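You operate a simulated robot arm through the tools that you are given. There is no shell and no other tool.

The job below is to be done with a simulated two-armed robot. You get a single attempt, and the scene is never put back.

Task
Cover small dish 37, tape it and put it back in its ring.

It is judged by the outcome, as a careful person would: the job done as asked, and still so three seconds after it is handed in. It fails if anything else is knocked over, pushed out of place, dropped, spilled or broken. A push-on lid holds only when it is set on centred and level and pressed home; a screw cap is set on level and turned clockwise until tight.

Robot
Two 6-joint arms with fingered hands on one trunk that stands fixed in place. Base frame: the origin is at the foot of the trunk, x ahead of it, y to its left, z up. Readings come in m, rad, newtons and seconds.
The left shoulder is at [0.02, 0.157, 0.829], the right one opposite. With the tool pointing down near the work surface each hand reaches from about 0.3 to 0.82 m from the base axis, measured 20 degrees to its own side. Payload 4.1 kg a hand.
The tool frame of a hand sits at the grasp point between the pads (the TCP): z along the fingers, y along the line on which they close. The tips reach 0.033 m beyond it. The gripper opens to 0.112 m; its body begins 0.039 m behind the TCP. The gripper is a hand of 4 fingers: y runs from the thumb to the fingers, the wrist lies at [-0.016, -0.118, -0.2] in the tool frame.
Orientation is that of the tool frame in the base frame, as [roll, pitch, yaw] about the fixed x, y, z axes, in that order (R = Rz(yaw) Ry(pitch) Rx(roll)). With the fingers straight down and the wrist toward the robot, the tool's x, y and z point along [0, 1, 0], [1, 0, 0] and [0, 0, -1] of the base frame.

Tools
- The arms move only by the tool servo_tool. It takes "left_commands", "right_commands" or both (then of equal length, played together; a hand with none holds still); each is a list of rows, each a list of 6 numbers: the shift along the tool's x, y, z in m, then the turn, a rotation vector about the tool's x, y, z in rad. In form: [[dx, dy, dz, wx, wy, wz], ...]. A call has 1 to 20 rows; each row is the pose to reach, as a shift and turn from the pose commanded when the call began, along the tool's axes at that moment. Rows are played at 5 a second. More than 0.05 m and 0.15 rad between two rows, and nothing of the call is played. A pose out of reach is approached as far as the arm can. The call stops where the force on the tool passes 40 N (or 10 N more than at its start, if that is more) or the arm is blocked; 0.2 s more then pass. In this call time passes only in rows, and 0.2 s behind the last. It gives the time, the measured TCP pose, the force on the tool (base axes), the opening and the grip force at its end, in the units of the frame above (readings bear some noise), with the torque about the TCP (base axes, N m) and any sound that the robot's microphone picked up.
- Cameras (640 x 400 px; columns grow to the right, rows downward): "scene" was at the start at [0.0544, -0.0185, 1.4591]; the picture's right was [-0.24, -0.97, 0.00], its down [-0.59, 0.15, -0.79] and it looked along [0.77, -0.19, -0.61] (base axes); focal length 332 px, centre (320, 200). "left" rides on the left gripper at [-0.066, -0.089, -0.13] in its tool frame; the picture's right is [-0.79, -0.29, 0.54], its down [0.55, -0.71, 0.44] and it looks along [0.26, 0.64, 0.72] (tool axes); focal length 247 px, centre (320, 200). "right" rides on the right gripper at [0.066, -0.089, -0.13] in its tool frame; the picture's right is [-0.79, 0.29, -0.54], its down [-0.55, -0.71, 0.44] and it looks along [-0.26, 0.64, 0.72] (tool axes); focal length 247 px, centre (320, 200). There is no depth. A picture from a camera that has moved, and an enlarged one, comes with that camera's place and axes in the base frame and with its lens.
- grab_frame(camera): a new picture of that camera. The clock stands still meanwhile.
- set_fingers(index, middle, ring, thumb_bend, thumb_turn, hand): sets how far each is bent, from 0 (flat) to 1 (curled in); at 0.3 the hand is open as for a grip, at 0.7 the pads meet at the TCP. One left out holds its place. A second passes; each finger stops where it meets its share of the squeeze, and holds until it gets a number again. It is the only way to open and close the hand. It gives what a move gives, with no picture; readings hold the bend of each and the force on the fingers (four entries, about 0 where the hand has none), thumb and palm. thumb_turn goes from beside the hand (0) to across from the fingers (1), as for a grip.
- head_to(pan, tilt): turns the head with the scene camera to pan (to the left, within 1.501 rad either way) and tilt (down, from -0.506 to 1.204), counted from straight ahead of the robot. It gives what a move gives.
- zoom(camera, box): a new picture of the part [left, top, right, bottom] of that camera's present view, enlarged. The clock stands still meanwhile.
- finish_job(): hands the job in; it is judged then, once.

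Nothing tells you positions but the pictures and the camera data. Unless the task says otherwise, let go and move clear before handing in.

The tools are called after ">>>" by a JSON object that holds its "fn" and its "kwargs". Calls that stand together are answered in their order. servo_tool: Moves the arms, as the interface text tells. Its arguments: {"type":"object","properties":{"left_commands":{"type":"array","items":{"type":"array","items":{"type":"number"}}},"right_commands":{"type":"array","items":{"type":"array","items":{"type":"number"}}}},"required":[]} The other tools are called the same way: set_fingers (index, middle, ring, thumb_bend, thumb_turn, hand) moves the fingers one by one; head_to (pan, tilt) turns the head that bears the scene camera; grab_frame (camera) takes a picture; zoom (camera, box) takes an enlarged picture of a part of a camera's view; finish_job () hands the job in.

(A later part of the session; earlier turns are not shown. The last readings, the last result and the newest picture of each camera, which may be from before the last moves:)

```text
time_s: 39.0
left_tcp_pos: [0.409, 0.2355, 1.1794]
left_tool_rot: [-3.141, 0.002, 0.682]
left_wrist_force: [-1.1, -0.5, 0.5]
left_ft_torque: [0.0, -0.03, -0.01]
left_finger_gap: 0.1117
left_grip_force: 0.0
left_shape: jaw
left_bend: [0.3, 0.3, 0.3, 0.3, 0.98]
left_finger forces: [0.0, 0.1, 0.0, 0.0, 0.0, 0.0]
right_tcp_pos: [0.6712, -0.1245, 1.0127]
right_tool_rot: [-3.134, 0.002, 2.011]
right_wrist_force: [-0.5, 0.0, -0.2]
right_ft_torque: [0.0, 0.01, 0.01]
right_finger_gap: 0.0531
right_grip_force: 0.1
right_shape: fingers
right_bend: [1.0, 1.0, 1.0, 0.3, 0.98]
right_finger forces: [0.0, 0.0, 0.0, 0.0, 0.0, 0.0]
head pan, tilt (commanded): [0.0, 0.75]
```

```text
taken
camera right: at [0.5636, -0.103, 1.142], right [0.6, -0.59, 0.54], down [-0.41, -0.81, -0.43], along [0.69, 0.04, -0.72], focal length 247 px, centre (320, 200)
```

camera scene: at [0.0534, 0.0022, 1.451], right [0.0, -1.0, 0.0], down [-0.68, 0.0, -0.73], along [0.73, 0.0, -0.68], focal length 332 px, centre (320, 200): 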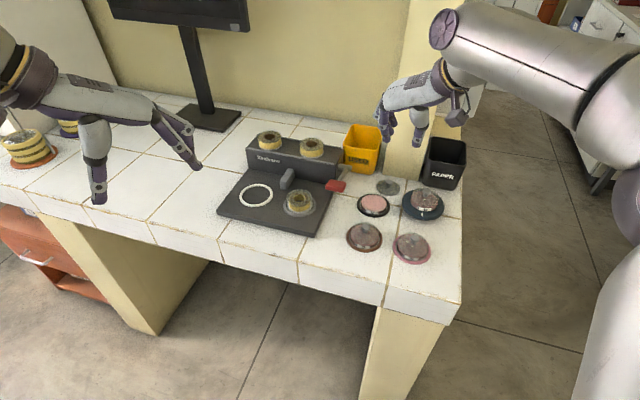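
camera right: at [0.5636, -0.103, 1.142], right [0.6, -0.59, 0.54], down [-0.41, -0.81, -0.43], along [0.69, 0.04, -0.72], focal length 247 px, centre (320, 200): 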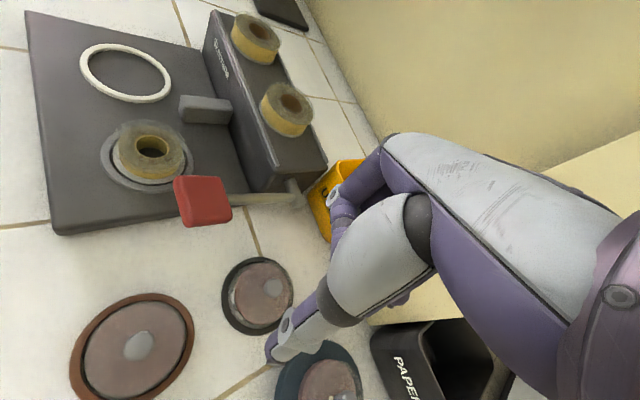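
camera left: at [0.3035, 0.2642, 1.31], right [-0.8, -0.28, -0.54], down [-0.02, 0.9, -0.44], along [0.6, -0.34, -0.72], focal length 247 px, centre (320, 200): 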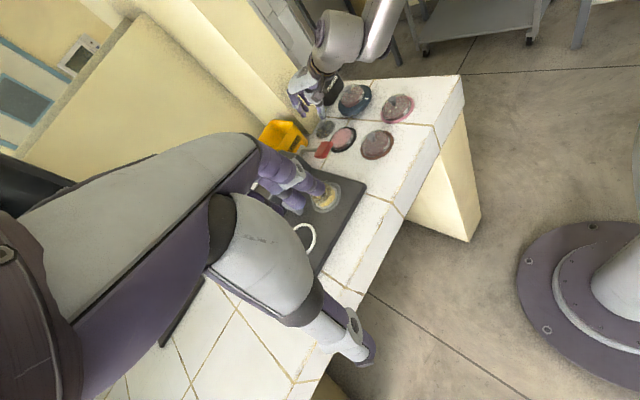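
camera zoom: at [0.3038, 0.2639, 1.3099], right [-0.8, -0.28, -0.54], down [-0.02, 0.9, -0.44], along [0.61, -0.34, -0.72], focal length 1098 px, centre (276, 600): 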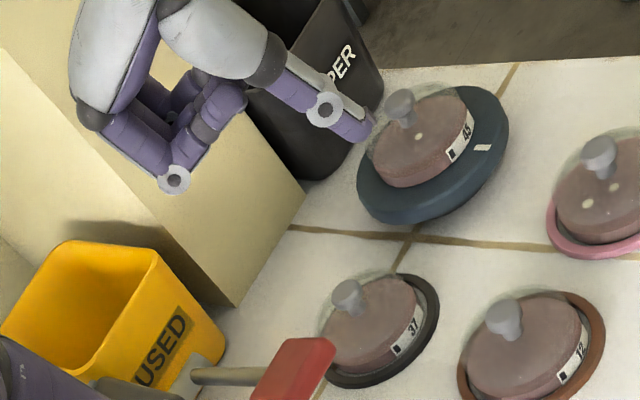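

The lid on 37 now looks level and seated like its neighbours. I'll use just the straight thumb (fingers curled out of the way) to press the knob down from above, so I bend the thumb to vertical and check where its tip is.

>>> {"fn": "set_fingers", "kwargs": {"hand": "right", "thumb_bend": 0.55}}

>>> {"fn": "zoom", "kwargs": {"camera": "scene", "box": [340, 120, 440, 220]}}

>>> {"fn": "zoom", "kwargs": {"camera": "left", "box": [285, 65, 375, 155]}}

>>> {"fn": "zoom", "kwargs": {"camera": "right", "box": [200, 180, 360, 340]}}

```text
time_s: 40.0
left_tcp_pos: [0.4109, 0.2357, 1.181]
left_tool_rot: [3.141, 0.001, 0.683]
left_wrist_force: [0.4, 0.5, -0.5]
left_ft_torque: [0.02, -0.05, 0.01]
left_finger_gap: 0.1116
left_grip_force: 0.1
left_shape: jaw
left_bend: [0.3, 0.3, 0.3, 0.3, 0.98]
left_finger forces: [0.1, 0.1, 0.0, 0.0, 0.0, 0.1]
right_tcp_pos: [0.6717, -0.1237, 1.012]
right_tool_rot: [-3.135, 0.004, 2.011]
right_wrist_force: [-0.4, 1.0, -0.3]
right_ft_torque: [-0.01, 0.0, -0.01]
right_finger_gap: 0.0432
right_grip_force: 0.0
right_shape: fingers
right_bend: [1.0, 1.0, 1.0, 0.54, 1.0]
right_finger forces: [0.1, 0.1, 0.1, 0.1, 0.0, 0.0]
head pan, tilt (commanded): [0.0, 0.75]
```

```text
4.00 times, centred on (390, 170) of scene
camera zoom: at [0.0532, 0.0022, 1.4511], right [0.0, -1.0, 0.0], down [-0.68, 0.0, -0.73], along [0.73, 0.0, -0.68], focal length 1330 px, centre (40, 320)
```

zoom: 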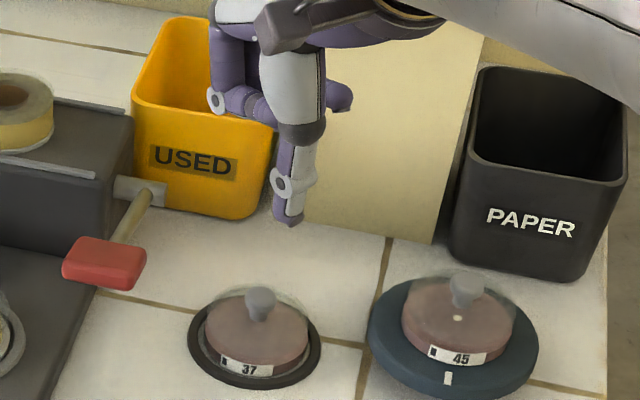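

```text
4.44 times, centred on (330, 110) of left
camera zoom: at [0.3038, 0.2639, 1.3099], right [-0.8, -0.28, -0.54], down [-0.02, 0.9, -0.44], along [0.61, -0.34, -0.72], focal length 1098 px, centre (276, 600)
```

zoom: 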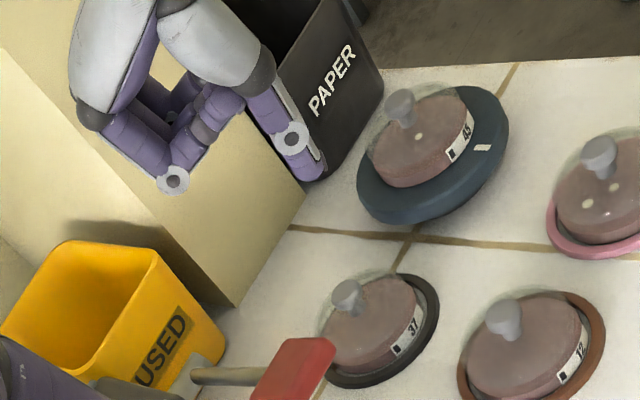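

```text
2.50 times, centred on (280, 260) of right
camera zoom: at [0.5636, -0.103, 1.142], right [0.6, -0.59, 0.54], down [-0.41, -0.81, -0.43], along [0.69, 0.04, -0.72], focal length 617 px, centre (420, 50)
```

zoom: 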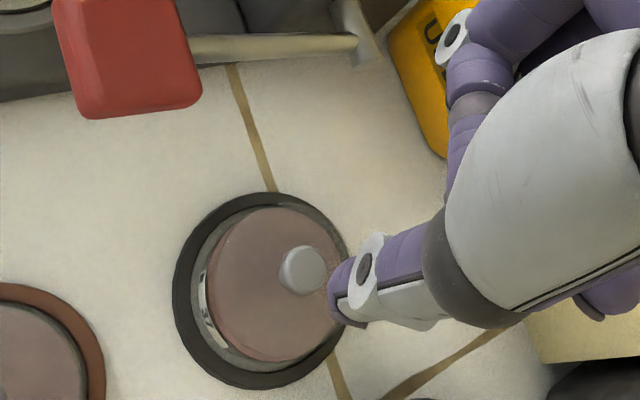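

Knob found at tool [-0.011, -0.005]; the thumb tip is at about [0.002, -0.036, 0.03]. I'll turn slightly to keep clear of bin and lever, and place the thumb tip above the knob.

>>> {"fn": "servo_tool", "kwargs": {"right_commands": [[-0.002, 0.015, 0.02, 0, 0, -0.13], [-0.0039, 0.0307, 0.04, 0, 0, -0.26], [-0.0039, 0.0307, 0.0525, 0, 0, -0.26]]}}

>>> {"fn": "zoom", "kwargs": {"camera": "scene", "box": [340, 120, 440, 220]}}

>>> {"fn": "zoom", "kwargs": {"camera": "left", "box": [305, 85, 375, 155]}}

>>> {"fn": "zoom", "kwargs": {"camera": "right", "box": [200, 180, 360, 340]}}

```text
time_s: 40.8
left_tcp_pos: [0.4113, 0.2358, 1.1799]
left_tool_rot: [3.14, -0.001, 0.682]
left_wrist_force: [-0.4, 0.0, 1.0]
left_ft_torque: [0.0, 0.01, -0.02]
left_finger_gap: 0.1118
left_grip_force: 0.0
left_shape: jaw
left_bend: [0.3, 0.3, 0.3, 0.3, 0.98]
left_finger forces: [0.0, 0.0, 0.0, 0.0, 0.0, 0.0]
right_tcp_pos: [0.6995, -0.1153, 0.9598]
right_tool_rot: [-3.134, 0.003, 2.273]
right_wrist_force: [0.6, 0.0, -1.0]
right_ft_torque: [-0.02, -0.01, -0.04]
right_finger_gap: 0.0434
right_grip_force: 0.1
right_shape: fingers
right_bend: [1.0, 1.0, 1.0, 0.54, 1.0]
right_finger forces: [0.0, 0.0, 0.0, 0.1, 0.0, 0.0]
head pan, tilt (commanded): [0.0, 0.75]
```

```text
4.00 times, centred on (390, 170) of scene
camera zoom: at [0.053, 0.0022, 1.4511], right [0.0, -1.0, 0.0], down [-0.68, 0.0, -0.73], along [0.73, 0.0, -0.68], focal length 1330 px, centre (40, 320)
```

zoom: 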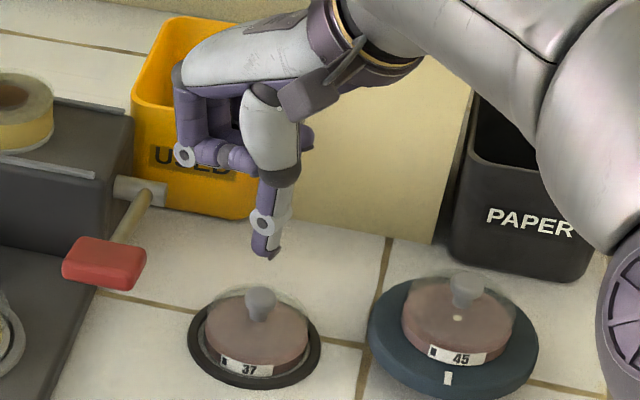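

```text
5.71 times, centred on (340, 120) of left
camera zoom: at [0.3037, 0.2639, 1.31], right [-0.8, -0.28, -0.54], down [-0.02, 0.9, -0.44], along [0.61, -0.34, -0.72], focal length 1411 px, centre (206, 657)
```

zoom: 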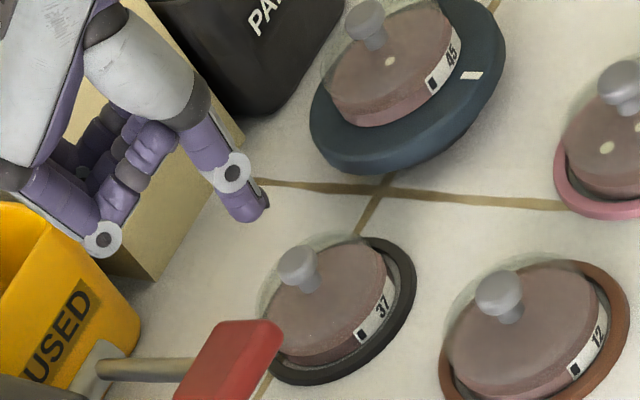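

```text
2.50 times, centred on (280, 260) of right
camera zoom: at [0.5906, -0.1224, 1.0891], right [0.73, -0.42, 0.54], down [-0.19, -0.88, -0.43], along [0.65, 0.21, -0.73], focal length 617 px, centre (420, 50)
```

zoom: 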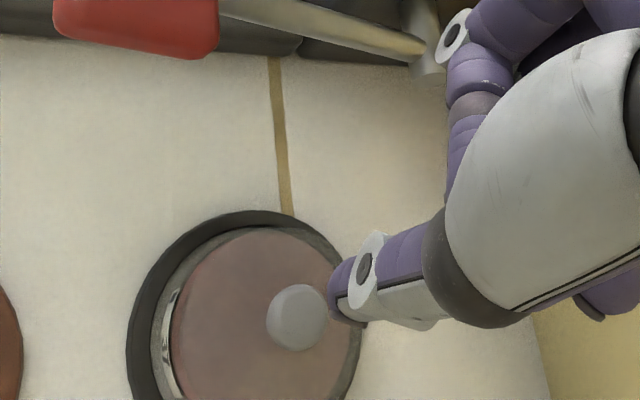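

The thumb tip is exactly above the knob. Descending to just above contact, then pressing in small steps.

>>> {"fn": "servo_tool", "kwargs": {"right_commands": [[0, 0, 0.01, 0, 0, 0], [0, 0, 0.02, 0, 0, 0], [0, 0, 0.026, 0, 0, 0]]}}

>>> {"fn": "zoom", "kwargs": {"camera": "left", "box": [325, 105, 365, 145]}}

```text
time_s: 41.6
left_tcp_pos: [0.4105, 0.2359, 1.1797]
left_tool_rot: [-3.141, 0.001, 0.681]
left_wrist_force: [-0.3, 0.1, 0.1]
left_ft_torque: [-0.04, -0.01, 0.01]
left_finger_gap: 0.1119
left_grip_force: 0.0
left_shape: jaw
left_bend: [0.3, 0.3, 0.3, 0.3, 0.98]
left_finger forces: [0.1, 0.1, 0.0, 0.0, 0.0, 0.1]
right_tcp_pos: [0.7004, -0.1165, 0.9341]
right_tool_rot: [-3.135, 0.001, 2.274]
right_wrist_force: [-0.2, 0.0, 0.5]
right_ft_torque: [0.0, 0.02, 0.03]
right_finger_gap: 0.0433
right_grip_force: 0.1
right_shape: fingers
right_bend: [1.0, 1.0, 1.0, 0.54, 1.0]
right_finger forces: [0.0, 0.0, 0.0, 0.0, 0.1, 0.1]
head pan, tilt (commanded): [0.0, 0.75]
```

```text
10.00 times, centred on (345, 125) of left
camera zoom: at [0.3038, 0.2639, 1.3099], right [-0.8, -0.28, -0.54], down [-0.02, 0.9, -0.44], along [0.61, -0.34, -0.72], focal length 2470 px, centre (70, 950)
```

zoom: 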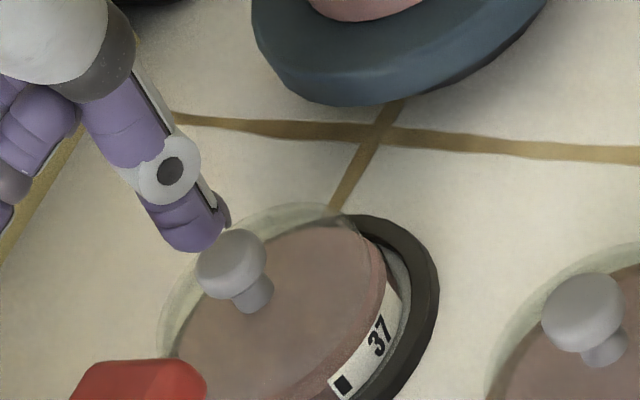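

In the side view the thumb tip is about 5 mm too far forward of the knob's centre; I'll correct and lower 3 mm more.

>>> {"fn": "servo_tool", "kwargs": {"right_commands": [[0.0032, -0.0038, 0, 0, 0, 0], [0.0032, -0.0038, 0.003, 0, 0, 0]]}}

>>> {"fn": "zoom", "kwargs": {"camera": "left", "box": [325, 105, 365, 145]}}

>>> {"fn": "zoom", "kwargs": {"camera": "scene", "box": [355, 160, 405, 220]}}

```text
time_s: 42.2
left_tcp_pos: [0.4102, 0.2367, 1.1801]
left_tool_rot: [3.14, -0.001, 0.684]
left_wrist_force: [0.0, 0.9, 0.3]
left_ft_torque: [-0.01, -0.01, 0.03]
left_finger_gap: 0.1118
left_grip_force: 0.1
left_shape: jaw
left_bend: [0.3, 0.3, 0.3, 0.3, 0.98]
left_finger forces: [0.0, 0.1, 0.0, 0.1, 0.0, 0.0]
right_tcp_pos: [0.6947, -0.1156, 0.9318]
right_tool_rot: [-3.134, 0.001, 2.272]
right_wrist_force: [-0.8, 0.7, 0.0]
right_ft_torque: [0.03, 0.01, 0.02]
right_finger_gap: 0.0434
right_grip_force: 0.1
right_shape: fingers
right_bend: [1.0, 1.0, 1.0, 0.54, 1.0]
right_finger forces: [0.1, 0.1, 0.0, 0.0, 0.0, 0.0]
head pan, tilt (commanded): [0.0, 0.75]
```

```text
10.00 times, centred on (345, 125) of left
camera zoom: at [0.3038, 0.2639, 1.3099], right [-0.8, -0.28, -0.54], down [-0.02, 0.9, -0.44], along [0.61, -0.34, -0.72], focal length 2470 px, centre (70, 950)
```

zoom: 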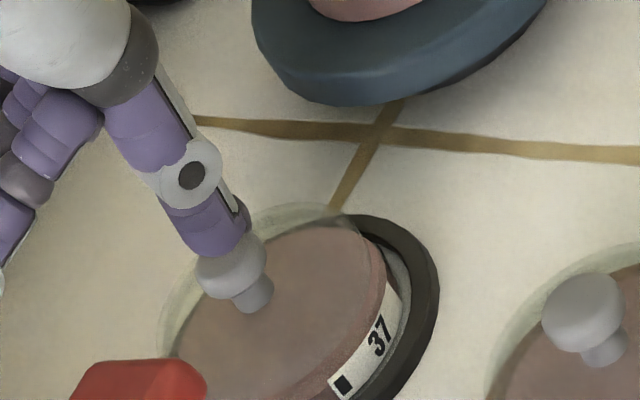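

```text
6.67 times, centred on (380, 190) of scene
camera zoom: at [0.0532, 0.0022, 1.4511], right [0.0, -1.0, 0.0], down [-0.68, 0.0, -0.73], along [0.73, 0.0, -0.68], focal length 2216 px, centre (-80, 267)
```

zoom: 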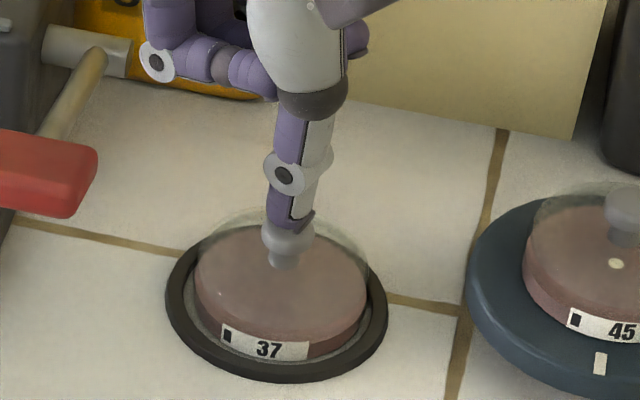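

The thumb tip now sits on the knob's top centre. Pressing down in 1 mm steps.

>>> {"fn": "servo_tool", "kwargs": {"right_commands": [[0, 0, 0.001, 0, 0, 0], [0, 0, 0.002, 0, 0, 0], [0, 0, 0.003, 0, 0, 0], [0, 0, 0.004, 0, 0, 0]]}}

```text
time_s: 43.2
left_tcp_pos: [0.4095, 0.236, 1.1792]
left_tool_rot: [-3.141, -0.001, 0.682]
left_wrist_force: [0.6, -0.2, -0.3]
left_ft_torque: [-0.02, -0.02, -0.01]
left_finger_gap: 0.1118
left_grip_force: 0.0
left_shape: jaw
left_bend: [0.3, 0.3, 0.3, 0.3, 0.98]
left_finger forces: [0.0, 0.0, 0.1, 0.0, 0.0, 0.0]
right_tcp_pos: [0.6952, -0.1156, 0.9268]
right_tool_rot: [-3.134, 0.003, 2.273]
right_wrist_force: [-0.1, 0.2, -0.8]
right_ft_torque: [-0.02, 0.04, -0.01]
right_finger_gap: 0.0435
right_grip_force: 0.1
right_shape: fingers
right_bend: [1.0, 1.0, 1.0, 0.54, 1.0]
right_finger forces: [0.0, 0.0, 0.0, 0.1, 0.0, 0.0]
head pan, tilt (commanded): [0.0, 0.75]
```

>>> {"fn": "servo_tool", "kwargs": {"right_commands": [[0, 0, 0.001, 0, 0, 0], [0, 0, 0.002, 0, 0, 0], [0, 0, 0.003, 0, 0, 0]]}}

>>> {"fn": "zoom", "kwargs": {"camera": "left", "box": [325, 105, 365, 145]}}

>>> {"fn": "zoom", "kwargs": {"camera": "scene", "box": [355, 160, 405, 220]}}

```text
time_s: 44.0
left_tcp_pos: [0.4103, 0.237, 1.1796]
left_tool_rot: [-3.142, 0.001, 0.683]
left_wrist_force: [-0.2, 1.2, 0.6]
left_ft_torque: [-0.01, -0.01, 0.02]
left_finger_gap: 0.112
left_grip_force: 0.1
left_shape: jaw
left_bend: [0.3, 0.3, 0.3, 0.3, 0.98]
left_finger forces: [0.1, 0.0, 0.0, 0.0, 0.0, 0.1]
right_tcp_pos: [0.697, -0.1166, 0.9251]
right_tool_rot: [-3.138, 0.004, 2.273]
right_wrist_force: [-1.1, 1.1, 7.6]
right_ft_torque: [-0.23, 0.21, -0.05]
right_finger_gap: 0.0434
right_grip_force: 3.6
right_shape: fingers
right_bend: [1.0, 1.0, 1.0, 0.54, 1.0]
right_finger forces: [0.0, 0.1, 0.1, 0.0, 7.6, 0.0]
head pan, tilt (commanded): [0.0, 0.75]
```

```text
10.00 times, centred on (345, 125) of left
camera zoom: at [0.3036, 0.2639, 1.31], right [-0.8, -0.28, -0.54], down [-0.02, 0.9, -0.44], along [0.61, -0.34, -0.72], focal length 2470 px, centre (70, 950)
```

zoom: 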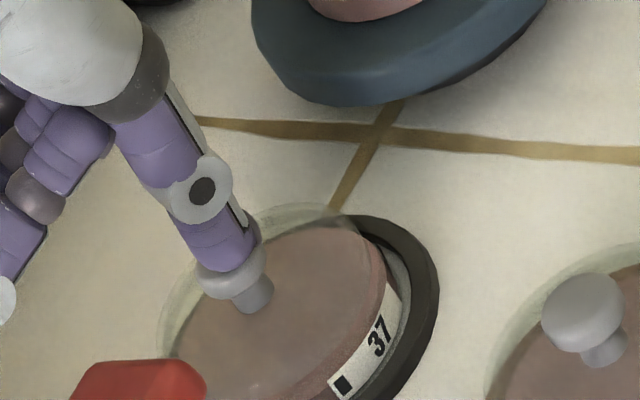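

```text
6.67 times, centred on (380, 190) of scene
camera zoom: at [0.0529, 0.0023, 1.4511], right [0.0, -1.0, 0.0], down [-0.68, 0.0, -0.73], along [0.73, 0.0, -0.68], focal length 2216 px, centre (-80, 267)
```

zoom: 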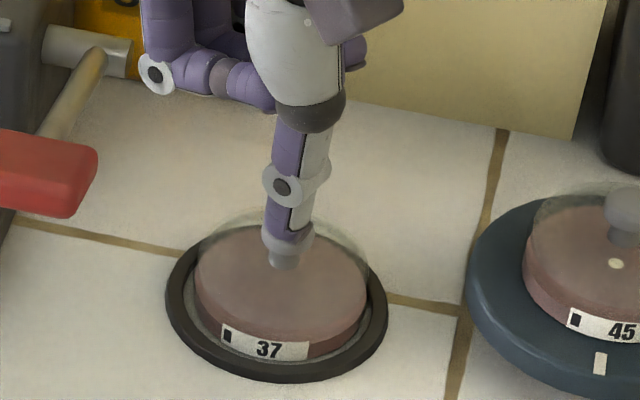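

Contact at 7.6 N, well centred. Pressing a little harder.

>>> {"fn": "servo_tool", "kwargs": {"right_commands": [[0, 0, 0.001, 0, 0, 0], [0, 0, 0.002, 0, 0, 0], [0, 0, 0.003, 0, 0, 0]]}}

>>> {"fn": "zoom", "kwargs": {"camera": "left", "box": [325, 105, 365, 145]}}

```text
time_s: 44.8
left_tcp_pos: [0.4103, 0.2363, 1.1795]
left_tool_rot: [3.14, 0.001, 0.682]
left_wrist_force: [0.0, -0.3, -0.2]
left_ft_torque: [-0.02, -0.01, 0.04]
left_finger_gap: 0.1115
left_grip_force: 0.0
left_shape: jaw
left_bend: [0.3, 0.3, 0.3, 0.3, 0.98]
left_finger forces: [0.1, 0.0, 0.1, 0.0, 0.1, 0.0]
right_tcp_pos: [0.6958, -0.1152, 0.9255]
right_tool_rot: [-3.141, 0.008, 2.269]
right_wrist_force: [0.2, 3.9, 34.0]
right_ft_torque: [-0.73, 1.02, -0.13]
right_finger_gap: 0.0434
right_grip_force: 16.6
right_shape: fingers
right_bend: [1.0, 1.0, 1.0, 0.55, 1.0]
right_finger forces: [0.0, 0.0, 0.1, 0.0, 33.7, 0.0]
head pan, tilt (commanded): [0.0, 0.75]
```

```text
10.00 times, centred on (345, 125) of left
camera zoom: at [0.3029, 0.2642, 1.3101], right [-0.8, -0.28, -0.54], down [-0.02, 0.9, -0.44], along [0.61, -0.34, -0.72], focal length 2470 px, centre (70, 950)
```

zoom: 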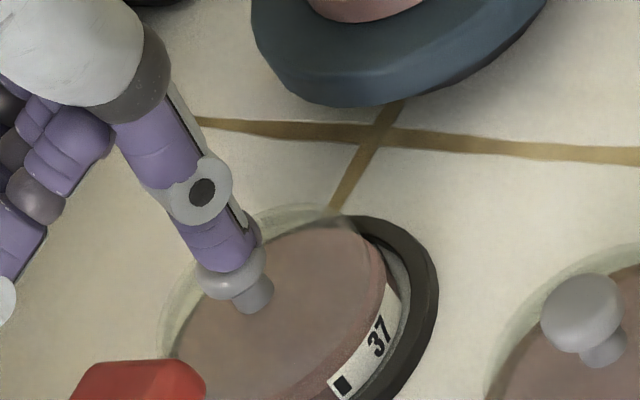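

Pressed with 34 N and rigid: the lid is home. I'll raise the right hand and park it back to the right, away from the work.

>>> {"fn": "servo_tool", "kwargs": {"right_commands": [[0, 0, -0.005, 0, 0, 0], [0, 0, -0.03, 0, 0, 0], [0, 0, -0.07, 0, 0, 0], [0, 0, -0.11, 0, 0, 0], [0, -0.04, -0.13, 0, 0, 0], [0, -0.08, -0.15, 0, 0, 0], [0, -0.12, -0.16, 0, 0, 0], [0, -0.16, -0.16, 0, 0, 0], [0, -0.2, -0.16, 0, 0, 0]]}}

>>> {"fn": "grab_frame", "kwargs": {"camera": "scene"}}

>>> {"fn": "zoom", "kwargs": {"camera": "scene", "box": [350, 175, 400, 215]}}

>>> {"fn": "zoom", "kwargs": {"camera": "left", "box": [325, 110, 365, 150]}}

```text
time_s: 46.8
left_tcp_pos: [0.4118, 0.2356, 1.1793]
left_tool_rot: [-3.141, 0.001, 0.682]
left_wrist_force: [-0.2, 1.2, -0.4]
left_ft_torque: [-0.04, 0.04, -0.01]
left_finger_gap: 0.1117
left_grip_force: 0.3
left_shape: jaw
left_bend: [0.3, 0.3, 0.3, 0.3, 0.98]
left_finger forces: [0.1, 0.0, 0.1, 0.1, 0.0, 0.1]
right_tcp_pos: [0.542, -0.2434, 1.0834]
right_tool_rot: [-3.133, 0.003, 2.273]
right_wrist_force: [-0.1, 0.1, -0.2]
right_ft_torque: [0.01, 0.03, -0.01]
right_finger_gap: 0.0433
right_grip_force: 0.0
right_shape: fingers
right_bend: [1.0, 1.0, 1.0, 0.54, 1.0]
right_finger forces: [0.0, 0.0, 0.1, 0.0, 0.1, 0.0]
head pan, tilt (commanded): [0.0, 0.75]
```

```text
taken
camera scene: at [0.0536, 0.0025, 1.451], right [0.0, -1.0, 0.0], down [-0.68, 0.0, -0.73], along [0.73, 0.0, -0.68], focal length 332 px, centre (320, 200)
```

scene: 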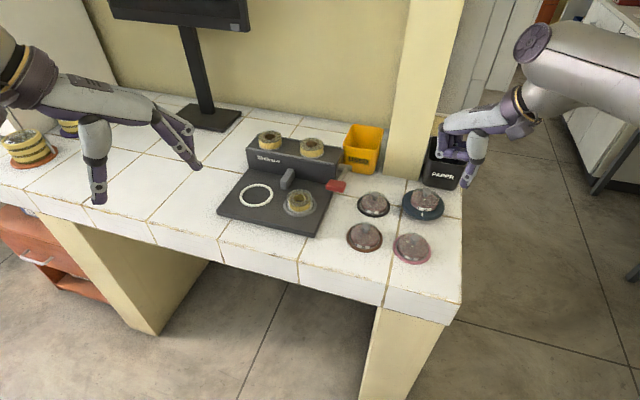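

```text
10.00 times, centred on (375, 195) of scene
camera zoom: at [0.0536, 0.0025, 1.451], right [0.0, -1.0, 0.0], down [-0.68, 0.0, -0.73], along [0.73, 0.0, -0.68], focal length 3324 px, centre (-230, 250)
```

zoom: 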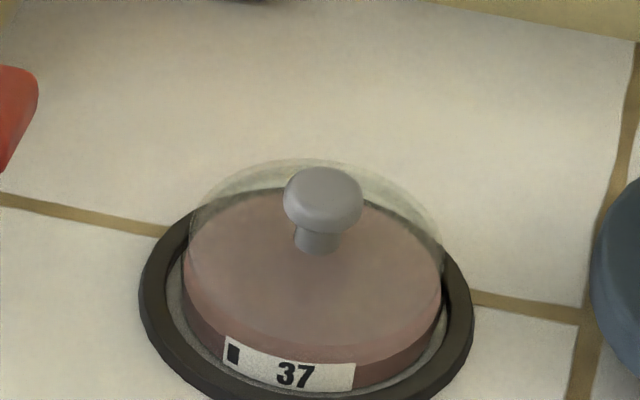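

```text
10.00 times, centred on (345, 130) of left
camera zoom: at [0.3042, 0.2642, 1.3098], right [-0.8, -0.28, -0.54], down [-0.02, 0.9, -0.44], along [0.61, -0.34, -0.72], focal length 2470 px, centre (70, 900)
```

zoom: 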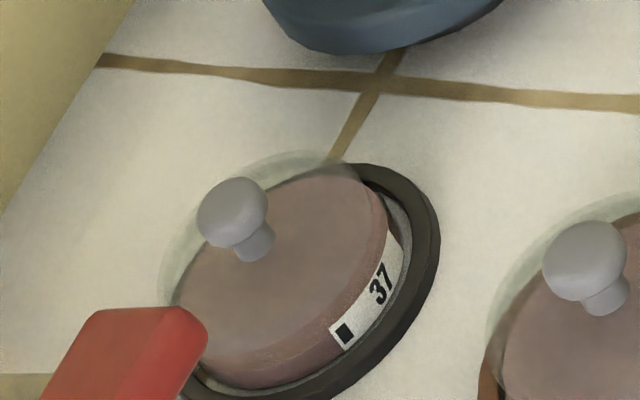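

The lid is centred and level on dish 37. For carrying, the left arm reaches both dish and taper comfortably, so I'll park the right arm a bit further back as an observer and bring the left hand over the dish, above the lever.

>>> {"fn": "servo_tool", "kwargs": {"right_commands": [[-0.0035, -0.042, -0.007, 0, 0, 0], [-0.007, -0.085, -0.014, 0, 0, 0], [-0.0106, -0.1268, -0.02, 0, 0, 0]]}}

>>> {"fn": "servo_tool", "kwargs": {"left_commands": [[-0.0055, 0.046, 0.013, 0, 0, -0.09], [-0.011, 0.093, 0.027, 0, 0, -0.18], [-0.0165, 0.139, 0.04, 0, 0, -0.27], [-0.022, 0.185, 0.053, 0, 0, -0.36], [-0.0275, 0.232, 0.067, 0, 0, -0.4525], [-0.0327, 0.2781, 0.08, 0, 0, -0.4525]]}}

>>> {"fn": "grab_frame", "kwargs": {"camera": "scene"}}

>>> {"fn": "grab_frame", "kwargs": {"camera": "left"}}

>>> {"fn": "grab_frame", "kwargs": {"camera": "right"}}

```text
time_s: 47.6
left_tcp_pos: [0.4098, 0.2372, 1.1798]
left_tool_rot: [-3.14, 0.0, 0.685]
left_wrist_force: [0.5, -1.0, -0.1]
left_ft_torque: [-0.02, 0.04, -0.02]
left_finger_gap: 0.1117
left_grip_force: 0.0
left_shape: jaw
left_bend: [0.3, 0.3, 0.3, 0.3, 0.98]
left_finger forces: [0.1, 0.1, 0.0, 0.0, 0.0, 0.0]
right_tcp_pos: [0.4524, -0.334, 1.1035]
right_tool_rot: [-3.133, 0.002, 2.271]
right_wrist_force: [-0.1, 1.0, -1.0]
right_ft_torque: [-0.03, 0.0, 0.0]
right_finger_gap: 0.0431
right_grip_force: 0.0
right_shape: fingers
right_bend: [1.0, 1.0, 1.0, 0.54, 1.0]
right_finger forces: [0.0, 0.0, 0.0, 0.0, 0.0, 0.0]
head pan, tilt (commanded): [0.0, 0.75]
```

```text
time_s: 49.0
left_tcp_pos: [0.5595, -0.0007, 1.1001]
left_tool_rot: [3.139, -0.001, 1.134]
left_wrist_force: [0.0, 0.5, 0.0]
left_ft_torque: [-0.03, -0.01, -0.01]
left_finger_gap: 0.1118
left_grip_force: 0.1
left_shape: jaw
left_bend: [0.3, 0.3, 0.3, 0.3, 0.98]
left_finger forces: [0.0, 0.0, 0.0, 0.1, 0.0, 0.1]
right_tcp_pos: [0.4524, -0.3333, 1.1039]
right_tool_rot: [-3.134, 0.004, 2.274]
right_wrist_force: [-0.4, 0.0, 0.8]
right_ft_torque: [-0.03, -0.01, -0.03]
right_finger_gap: 0.0432
right_grip_force: 0.0
right_shape: fingers
right_bend: [1.0, 1.0, 1.0, 0.54, 1.0]
right_finger forces: [0.0, 0.1, 0.1, 0.0, 0.0, 0.1]
head pan, tilt (commanded): [0.0, 0.75]
```

```text
taken
camera scene: at [0.0527, 0.0028, 1.4511], right [0.0, -1.0, 0.0], down [-0.68, 0.0, -0.73], along [0.73, 0.0, -0.68], focal length 332 px, centre (320, 200)
```

scene: 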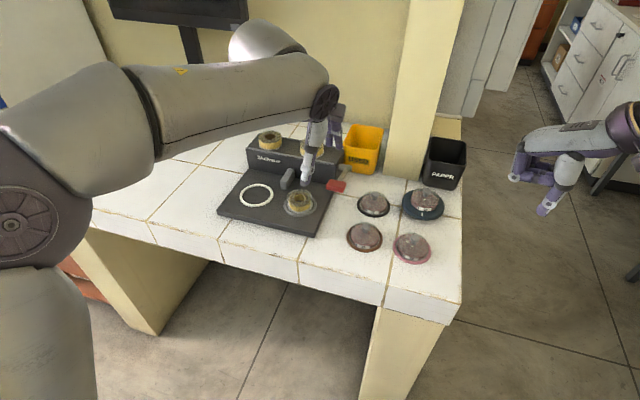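

```text
taken
camera left: at [0.4518, -0.0229, 1.23], right [-0.59, -0.6, -0.54], down [-0.41, 0.8, -0.44], along [0.69, -0.04, -0.72], focal length 247 px, centre (320, 200)
```

left: 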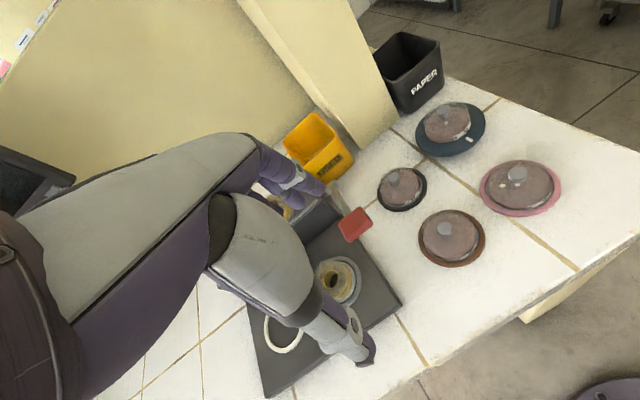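

```text
taken
camera right: at [0.3432, -0.3398, 1.2322], right [0.73, -0.42, 0.54], down [-0.19, -0.88, -0.43], along [0.65, 0.21, -0.73], focal length 247 px, centre (320, 200)
```

right: 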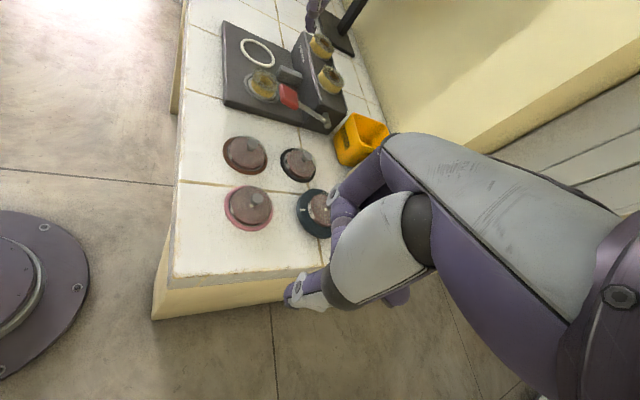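

The right camera gives a good observing view. I'll move the left hand over dish 37.

>>> {"fn": "servo_tool", "kwargs": {"left_commands": [[-0.0153, 0.0312, 0.02, 0, 0, 0], [-0.0307, 0.0624, 0.045, 0, 0, 0], [-0.046, 0.0937, 0.073, 0, 0, 0], [-0.0614, 0.1249, 0.102, 0, 0, 0], [-0.0767, 0.1561, 0.13, 0, 0, 0]]}}

>>> {"fn": "set_fingers", "kwargs": {"hand": "left", "index": 0.4, "middle": 0.4, "ring": 0.3, "thumb_bend": 0.4, "thumb_turn": 1.0}}

>>> {"fn": "zoom", "kwargs": {"camera": "left", "box": [240, 160, 440, 340]}}

>>> {"fn": "zoom", "kwargs": {"camera": "right", "box": [240, 100, 360, 220]}}

>>> {"fn": "zoom", "kwargs": {"camera": "scene", "box": [320, 110, 440, 230]}}

```text
time_s: 50.2
left_tcp_pos: [0.6687, -0.1351, 0.9703]
left_tool_rot: [3.141, 0.001, 1.132]
left_wrist_force: [-0.3, 0.2, 1.3]
left_ft_torque: [-0.01, -0.01, 0.01]
left_finger_gap: 0.1116
left_grip_force: 0.0
left_shape: jaw
left_bend: [0.3, 0.3, 0.3, 0.3, 0.98]
left_finger forces: [0.0, 0.0, 0.0, 0.1, 0.0, 0.0]
right_tcp_pos: [0.4531, -0.3334, 1.1029]
right_tool_rot: [-3.136, 0.003, 2.272]
right_wrist_force: [-0.8, -0.4, 0.9]
right_ft_torque: [-0.02, -0.02, 0.0]
right_finger_gap: 0.0433
right_grip_force: 0.1
right_shape: fingers
right_bend: [1.0, 1.0, 1.0, 0.54, 1.0]
right_finger forces: [0.0, 0.0, 0.1, 0.1, 0.0, 0.0]
head pan, tilt (commanded): [0.0, 0.75]
```

```text
time_s: 51.2
left_tcp_pos: [0.6694, -0.1351, 0.969]
left_tool_rot: [-3.141, -0.002, 1.134]
left_wrist_force: [0.0, -0.7, -0.2]
left_ft_torque: [-0.03, -0.01, -0.02]
left_finger_gap: 0.0862
left_grip_force: 0.0
left_shape: fingers
left_bend: [0.4, 0.4, 0.3, 0.4, 0.99]
left_finger forces: [0.1, 0.0, 0.0, 0.1, 0.0, 0.0]
right_tcp_pos: [0.4518, -0.3331, 1.1034]
right_tool_rot: [-3.134, 0.0, 2.272]
right_wrist_force: [0.0, 0.1, -1.1]
right_ft_torque: [0.02, 0.03, 0.01]
right_finger_gap: 0.0431
right_grip_force: 0.0
right_shape: fingers
right_bend: [1.0, 1.0, 1.0, 0.54, 1.0]
right_finger forces: [0.0, 0.1, 0.0, 0.1, 0.0, 0.0]
head pan, tilt (commanded): [0.0, 0.75]
```

```text
2.22 times, centred on (340, 250) of left
camera zoom: at [0.5617, -0.1573, 1.1002], right [-0.59, -0.6, -0.54], down [-0.41, 0.8, -0.44], along [0.69, -0.04, -0.72], focal length 549 px, centre (276, 89)
```

zoom: 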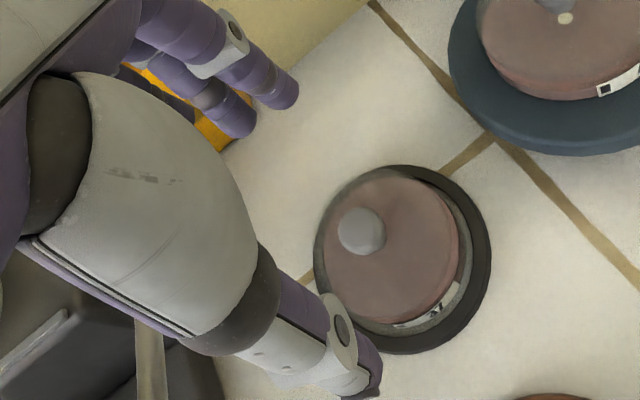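

```text
3.33 times, centred on (300, 160) of right
camera zoom: at [0.3435, -0.3404, 1.2319], right [0.73, -0.42, 0.54], down [-0.19, -0.88, -0.43], along [0.65, 0.21, -0.73], focal length 823 px, centre (387, 333)
```

zoom: 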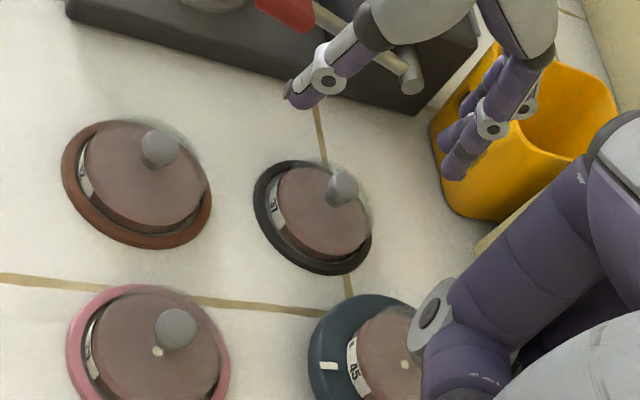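

```text
3.33 times, centred on (380, 170) of scene
camera zoom: at [0.0532, 0.0022, 1.4511], right [0.0, -1.0, 0.0], down [-0.68, 0.0, -0.73], along [0.73, 0.0, -0.68], focal length 1108 px, centre (120, 300)
```

zoom: 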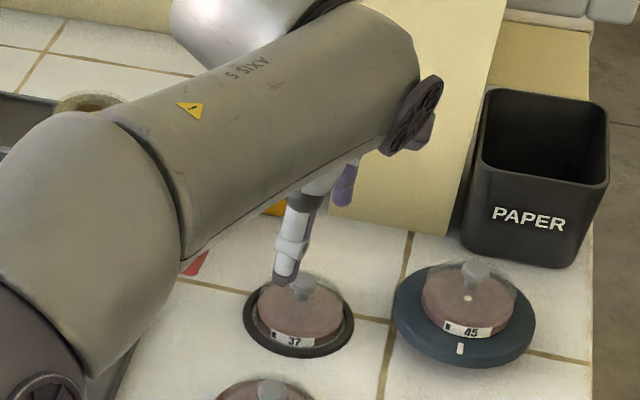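

Dish 37 is almost exactly under the left hand's grasp point. I'll shift 4 mm and descend to just above grip height.

>>> {"fn": "servo_tool", "kwargs": {"left_commands": [[-0.004, 0, 0.02, 0, 0, 0], [-0.004, 0, 0.042, 0, 0, 0], [-0.004, 0, 0.064, 0, 0, 0]]}}

>>> {"fn": "zoom", "kwargs": {"camera": "left", "box": [240, 160, 440, 340]}}

>>> {"fn": "zoom", "kwargs": {"camera": "right", "box": [260, 120, 340, 200]}}

>>> {"fn": "zoom", "kwargs": {"camera": "scene", "box": [340, 150, 410, 220]}}

```text
time_s: 52.0
left_tcp_pos: [0.6678, -0.1393, 0.9053]
left_tool_rot: [3.142, 0.001, 1.134]
left_wrist_force: [-0.4, -0.6, -0.7]
left_ft_torque: [-0.01, 0.02, -0.01]
left_finger_gap: 0.0861
left_grip_force: 0.0
left_shape: fingers
left_bend: [0.4, 0.4, 0.3, 0.4, 0.99]
left_finger forces: [0.1, 0.0, 0.2, 0.0, 0.0, 0.0]
right_tcp_pos: [0.4528, -0.3335, 1.1023]
right_tool_rot: [-3.135, 0.002, 2.273]
right_wrist_force: [0.1, -0.7, 0.0]
right_ft_torque: [0.0, 0.02, -0.01]
right_finger_gap: 0.0432
right_grip_force: 0.0
right_shape: fingers
right_bend: [1.0, 1.0, 1.0, 0.54, 1.0]
right_finger forces: [0.0, 0.1, 0.0, 0.0, 0.0, 0.0]
head pan, tilt (commanded): [0.0, 0.75]
```

```text
2.22 times, centred on (340, 250) of left
camera zoom: at [0.5598, -0.1613, 1.0362], right [-0.59, -0.6, -0.54], down [-0.41, 0.8, -0.44], along [0.69, -0.04, -0.72], focal length 549 px, centre (276, 89)
```

zoom: 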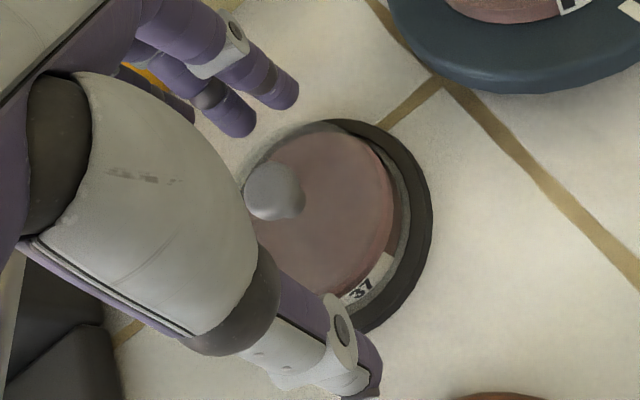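

```text
5.00 times, centred on (300, 160) of right
camera zoom: at [0.3434, -0.3403, 1.2319], right [0.73, -0.42, 0.54], down [-0.19, -0.88, -0.43], along [0.65, 0.21, -0.73], focal length 1235 px, centre (420, 400)
```

zoom: 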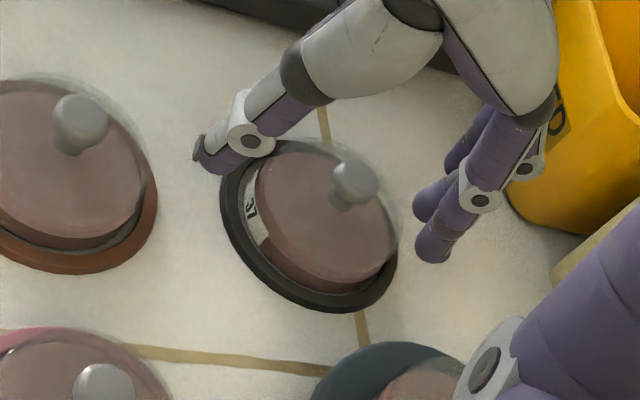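

```text
5.71 times, centred on (375, 185) of scene
camera zoom: at [0.0531, 0.0022, 1.4511], right [0.0, -1.0, 0.0], down [-0.68, 0.0, -0.73], along [0.73, 0.0, -0.68], focal length 1900 px, centre (6, 286)
```

zoom: 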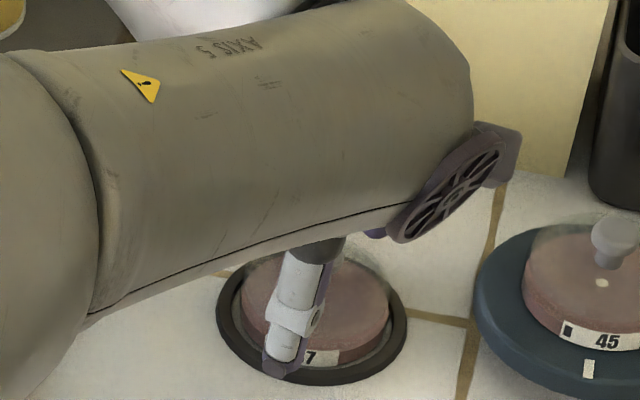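

Thumb and fingers straddle the dish evenly. Lowering the last 10 mm carefully.

>>> {"fn": "servo_tool", "kwargs": {"left_commands": [[0, 0, 0.004, 0, 0, 0], [0, 0, 0.007, 0, 0, 0], [0, 0, 0.01, 0, 0, 0]]}}

>>> {"fn": "zoom", "kwargs": {"camera": "right", "box": [275, 135, 335, 185]}}

>>> {"fn": "zoom", "kwargs": {"camera": "left", "box": [280, 180, 400, 320]}}

```text
time_s: 52.8
left_tcp_pos: [0.6684, -0.1389, 0.8953]
left_tool_rot: [3.141, 0.001, 1.134]
left_wrist_force: [-0.3, 0.0, 0.3]
left_ft_torque: [-0.01, 0.02, -0.01]
left_finger_gap: 0.0859
left_grip_force: 0.1
left_shape: fingers
left_bend: [0.4, 0.4, 0.3, 0.4, 0.99]
left_finger forces: [0.0, 0.0, 0.0, 0.0, 0.1, 0.0]
right_tcp_pos: [0.4526, -0.3339, 1.1034]
right_tool_rot: [-3.135, 0.003, 2.271]
right_wrist_force: [-0.1, 0.1, 0.7]
right_ft_torque: [0.03, 0.0, -0.02]
right_finger_gap: 0.0433
right_grip_force: 0.0
right_shape: fingers
right_bend: [1.0, 1.0, 1.0, 0.54, 1.0]
right_finger forces: [0.0, 0.1, 0.0, 0.1, 0.1, 0.1]
head pan, tilt (commanded): [0.0, 0.75]
```

```text
8.00 times, centred on (305, 160) of right
camera zoom: at [0.3435, -0.3403, 1.2319], right [0.73, -0.42, 0.54], down [-0.19, -0.88, -0.43], along [0.65, 0.21, -0.73], focal length 1976 px, centre (440, 520)
```

zoom: 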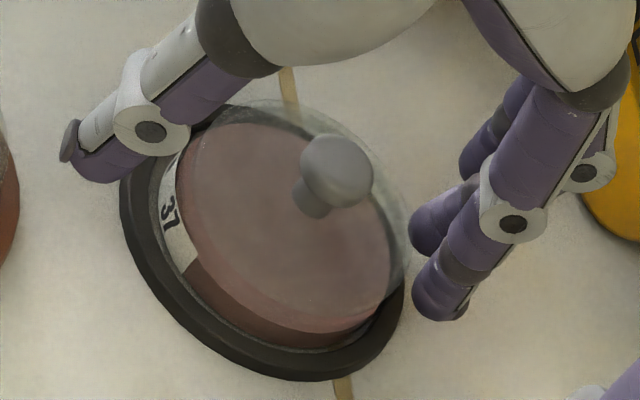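

```text
2.86 times, centred on (340, 250) of left
camera zoom: at [0.5601, -0.1613, 1.0257], right [-0.59, -0.6, -0.54], down [-0.41, 0.8, -0.44], along [0.69, -0.04, -0.72], focal length 706 px, centre (263, 57)
```

zoom: 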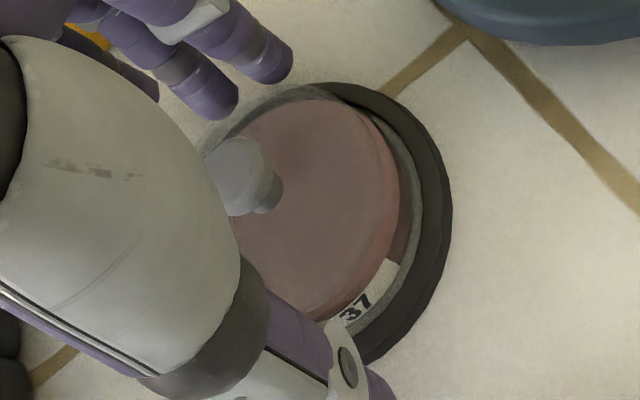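

Measured in the hand's frame the dish is centred within about 2 mm. I'll go 2 mm lower and start closing.

>>> {"fn": "servo_tool", "kwargs": {"left_commands": [[0, 0, 0.002, 0, 0, 0]]}}

>>> {"fn": "set_fingers", "kwargs": {"hand": "left", "index": 0.45, "middle": 0.45, "thumb_bend": 0.45}}

>>> {"fn": "zoom", "kwargs": {"camera": "right", "box": [275, 135, 335, 185]}}

```text
time_s: 53.2
left_tcp_pos: [0.6683, -0.1402, 0.8936]
left_tool_rot: [-3.141, -0.001, 1.134]
left_wrist_force: [-0.4, 0.1, 0.0]
left_ft_torque: [-0.03, -0.02, -0.01]
left_finger_gap: 0.0861
left_grip_force: 0.0
left_shape: fingers
left_bend: [0.4, 0.4, 0.3, 0.4, 0.99]
left_finger forces: [0.0, 0.0, 0.0, 0.0, 0.0, 0.1]
right_tcp_pos: [0.4526, -0.3338, 1.1032]
right_tool_rot: [-3.135, 0.001, 2.273]
right_wrist_force: [0.2, 0.2, 0.2]
right_ft_torque: [-0.02, -0.01, -0.02]
right_finger_gap: 0.0432
right_grip_force: 0.2
right_shape: fingers
right_bend: [1.0, 1.0, 1.0, 0.54, 1.0]
right_finger forces: [0.0, 0.0, 0.0, 0.1, 0.1, 0.0]
head pan, tilt (commanded): [0.0, 0.75]
```

```text
time_s: 54.2
left_tcp_pos: [0.6685, -0.1399, 0.8929]
left_tool_rot: [3.141, 0.001, 1.136]
left_wrist_force: [1.3, -0.8, -0.7]
left_ft_torque: [0.0, -0.02, 0.02]
left_finger_gap: 0.0726
left_grip_force: 0.3
left_shape: fingers
left_bend: [0.45, 0.44, 0.3, 0.45, 0.99]
left_finger forces: [0.2, 0.7, 0.0, 0.0, 0.1, 0.0]
right_tcp_pos: [0.4531, -0.3334, 1.1036]
right_tool_rot: [-3.136, 0.002, 2.272]
right_wrist_force: [0.1, 0.1, 0.0]
right_ft_torque: [-0.01, 0.05, -0.02]
right_finger_gap: 0.0433
right_grip_force: 0.0
right_shape: fingers
right_bend: [1.0, 1.0, 1.0, 0.54, 1.0]
right_finger forces: [0.0, 0.1, 0.0, 0.0, 0.0, 0.1]
head pan, tilt (commanded): [0.0, 0.75]
```

```text
8.00 times, centred on (305, 160) of right
camera zoom: at [0.3435, -0.3404, 1.2319], right [0.73, -0.42, 0.54], down [-0.19, -0.88, -0.43], along [0.65, 0.21, -0.73], focal length 1976 px, centre (440, 520)
```

zoom: 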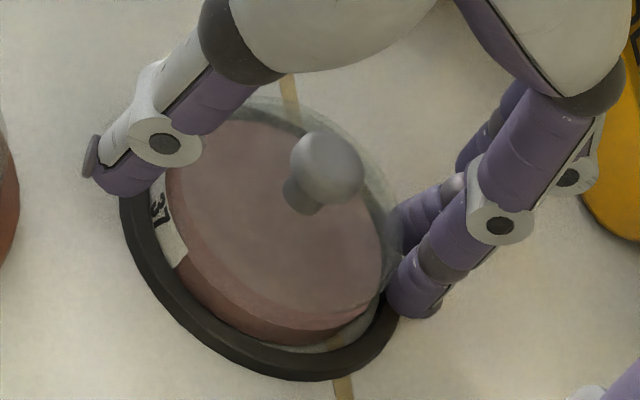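

Fingers just touched and nudged the dish towards the thumb inside its ring. Closing further.

>>> {"fn": "set_fingers", "kwargs": {"hand": "left", "index": 0.46, "middle": 0.46, "thumb_bend": 0.5}}

>>> {"fn": "zoom", "kwargs": {"camera": "right", "box": [275, 135, 335, 185]}}

>>> {"fn": "zoom", "kwargs": {"camera": "left", "box": [280, 180, 400, 320]}}

```text
time_s: 55.2
left_tcp_pos: [0.6682, -0.139, 0.8935]
left_tool_rot: [3.141, 0.002, 1.134]
left_wrist_force: [0.9, -0.3, 0.2]
left_ft_torque: [-0.03, -0.01, 0.0]
left_finger_gap: 0.0657
left_grip_force: 1.5
left_shape: fingers
left_bend: [0.45, 0.45, 0.3, 0.49, 1.0]
left_finger forces: [0.6, 1.0, 0.0, 0.1, 0.7, 0.1]
right_tcp_pos: [0.4524, -0.3354, 1.1029]
right_tool_rot: [-3.135, 0.001, 2.274]
right_wrist_force: [0.3, 0.0, 0.1]
right_ft_torque: [0.0, 0.03, 0.02]
right_finger_gap: 0.0436
right_grip_force: 0.1
right_shape: fingers
right_bend: [1.0, 1.0, 1.0, 0.54, 1.0]
right_finger forces: [0.1, 0.1, 0.0, 0.0, 0.0, 0.0]
head pan, tilt (commanded): [0.0, 0.75]
```

```text
8.00 times, centred on (305, 160) of right
camera zoom: at [0.3435, -0.3404, 1.2319], right [0.73, -0.42, 0.54], down [-0.19, -0.88, -0.43], along [0.65, 0.21, -0.73], focal length 1976 px, centre (440, 520)
```

zoom: 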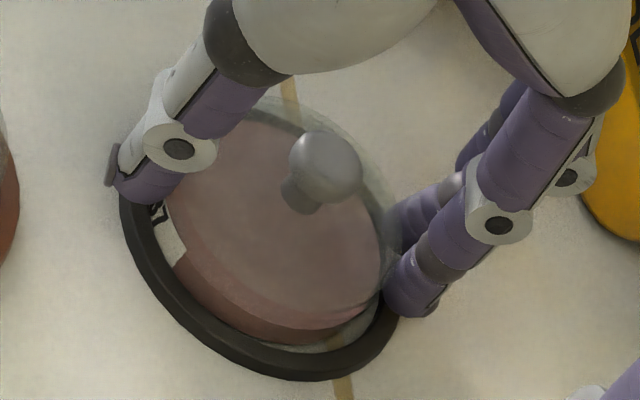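

```text
2.86 times, centred on (340, 250) of left
camera zoom: at [0.5602, -0.1614, 1.0238], right [-0.59, -0.6, -0.54], down [-0.41, 0.8, -0.44], along [0.69, -0.04, -0.72], focal length 706 px, centre (263, 57)
```

zoom: 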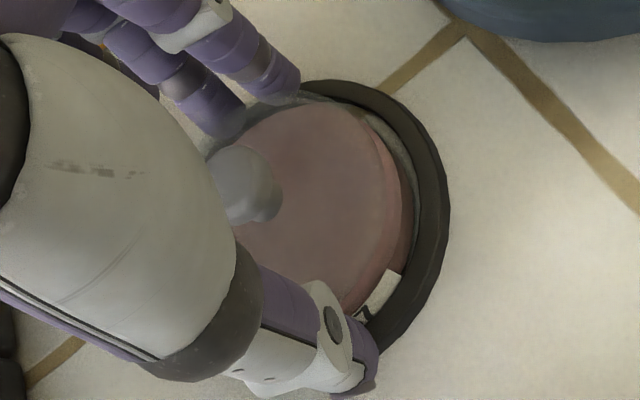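

All three digits are in contact. Squeezing firmly now.

>>> {"fn": "set_fingers", "kwargs": {"hand": "left", "index": 0.51, "middle": 0.51, "thumb_bend": 0.56}}

>>> {"fn": "zoom", "kwargs": {"camera": "right", "box": [275, 135, 335, 185]}}

```text
time_s: 56.2
left_tcp_pos: [0.6683, -0.1391, 0.8951]
left_tool_rot: [-3.14, 0.0, 1.134]
left_wrist_force: [2.6, -0.7, 1.3]
left_ft_torque: [-0.02, -0.1, -0.02]
left_finger_gap: 0.0631
left_grip_force: 6.7
left_shape: fingers
left_bend: [0.47, 0.47, 0.3, 0.5, 1.0]
left_finger forces: [3.7, 4.5, 0.0, 0.1, 5.7, 0.1]
right_tcp_pos: [0.4542, -0.334, 1.1018]
right_tool_rot: [-3.136, 0.002, 2.272]
right_wrist_force: [-0.4, 1.1, 0.0]
right_ft_torque: [-0.01, 0.0, -0.02]
right_finger_gap: 0.0434
right_grip_force: 0.1
right_shape: fingers
right_bend: [1.0, 1.0, 1.0, 0.54, 1.0]
right_finger forces: [0.0, 0.0, 0.0, 0.0, 0.1, 0.0]
head pan, tilt (commanded): [0.0, 0.75]
```

```text
8.00 times, centred on (305, 160) of right
camera zoom: at [0.3435, -0.3404, 1.2319], right [0.73, -0.42, 0.54], down [-0.19, -0.88, -0.43], along [0.65, 0.21, -0.73], focal length 1976 px, centre (440, 520)
```

zoom: 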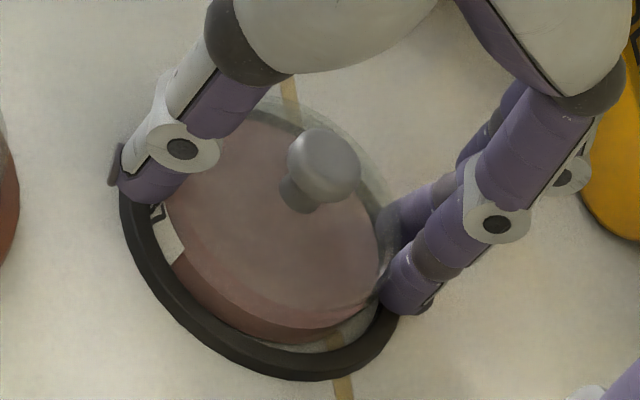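

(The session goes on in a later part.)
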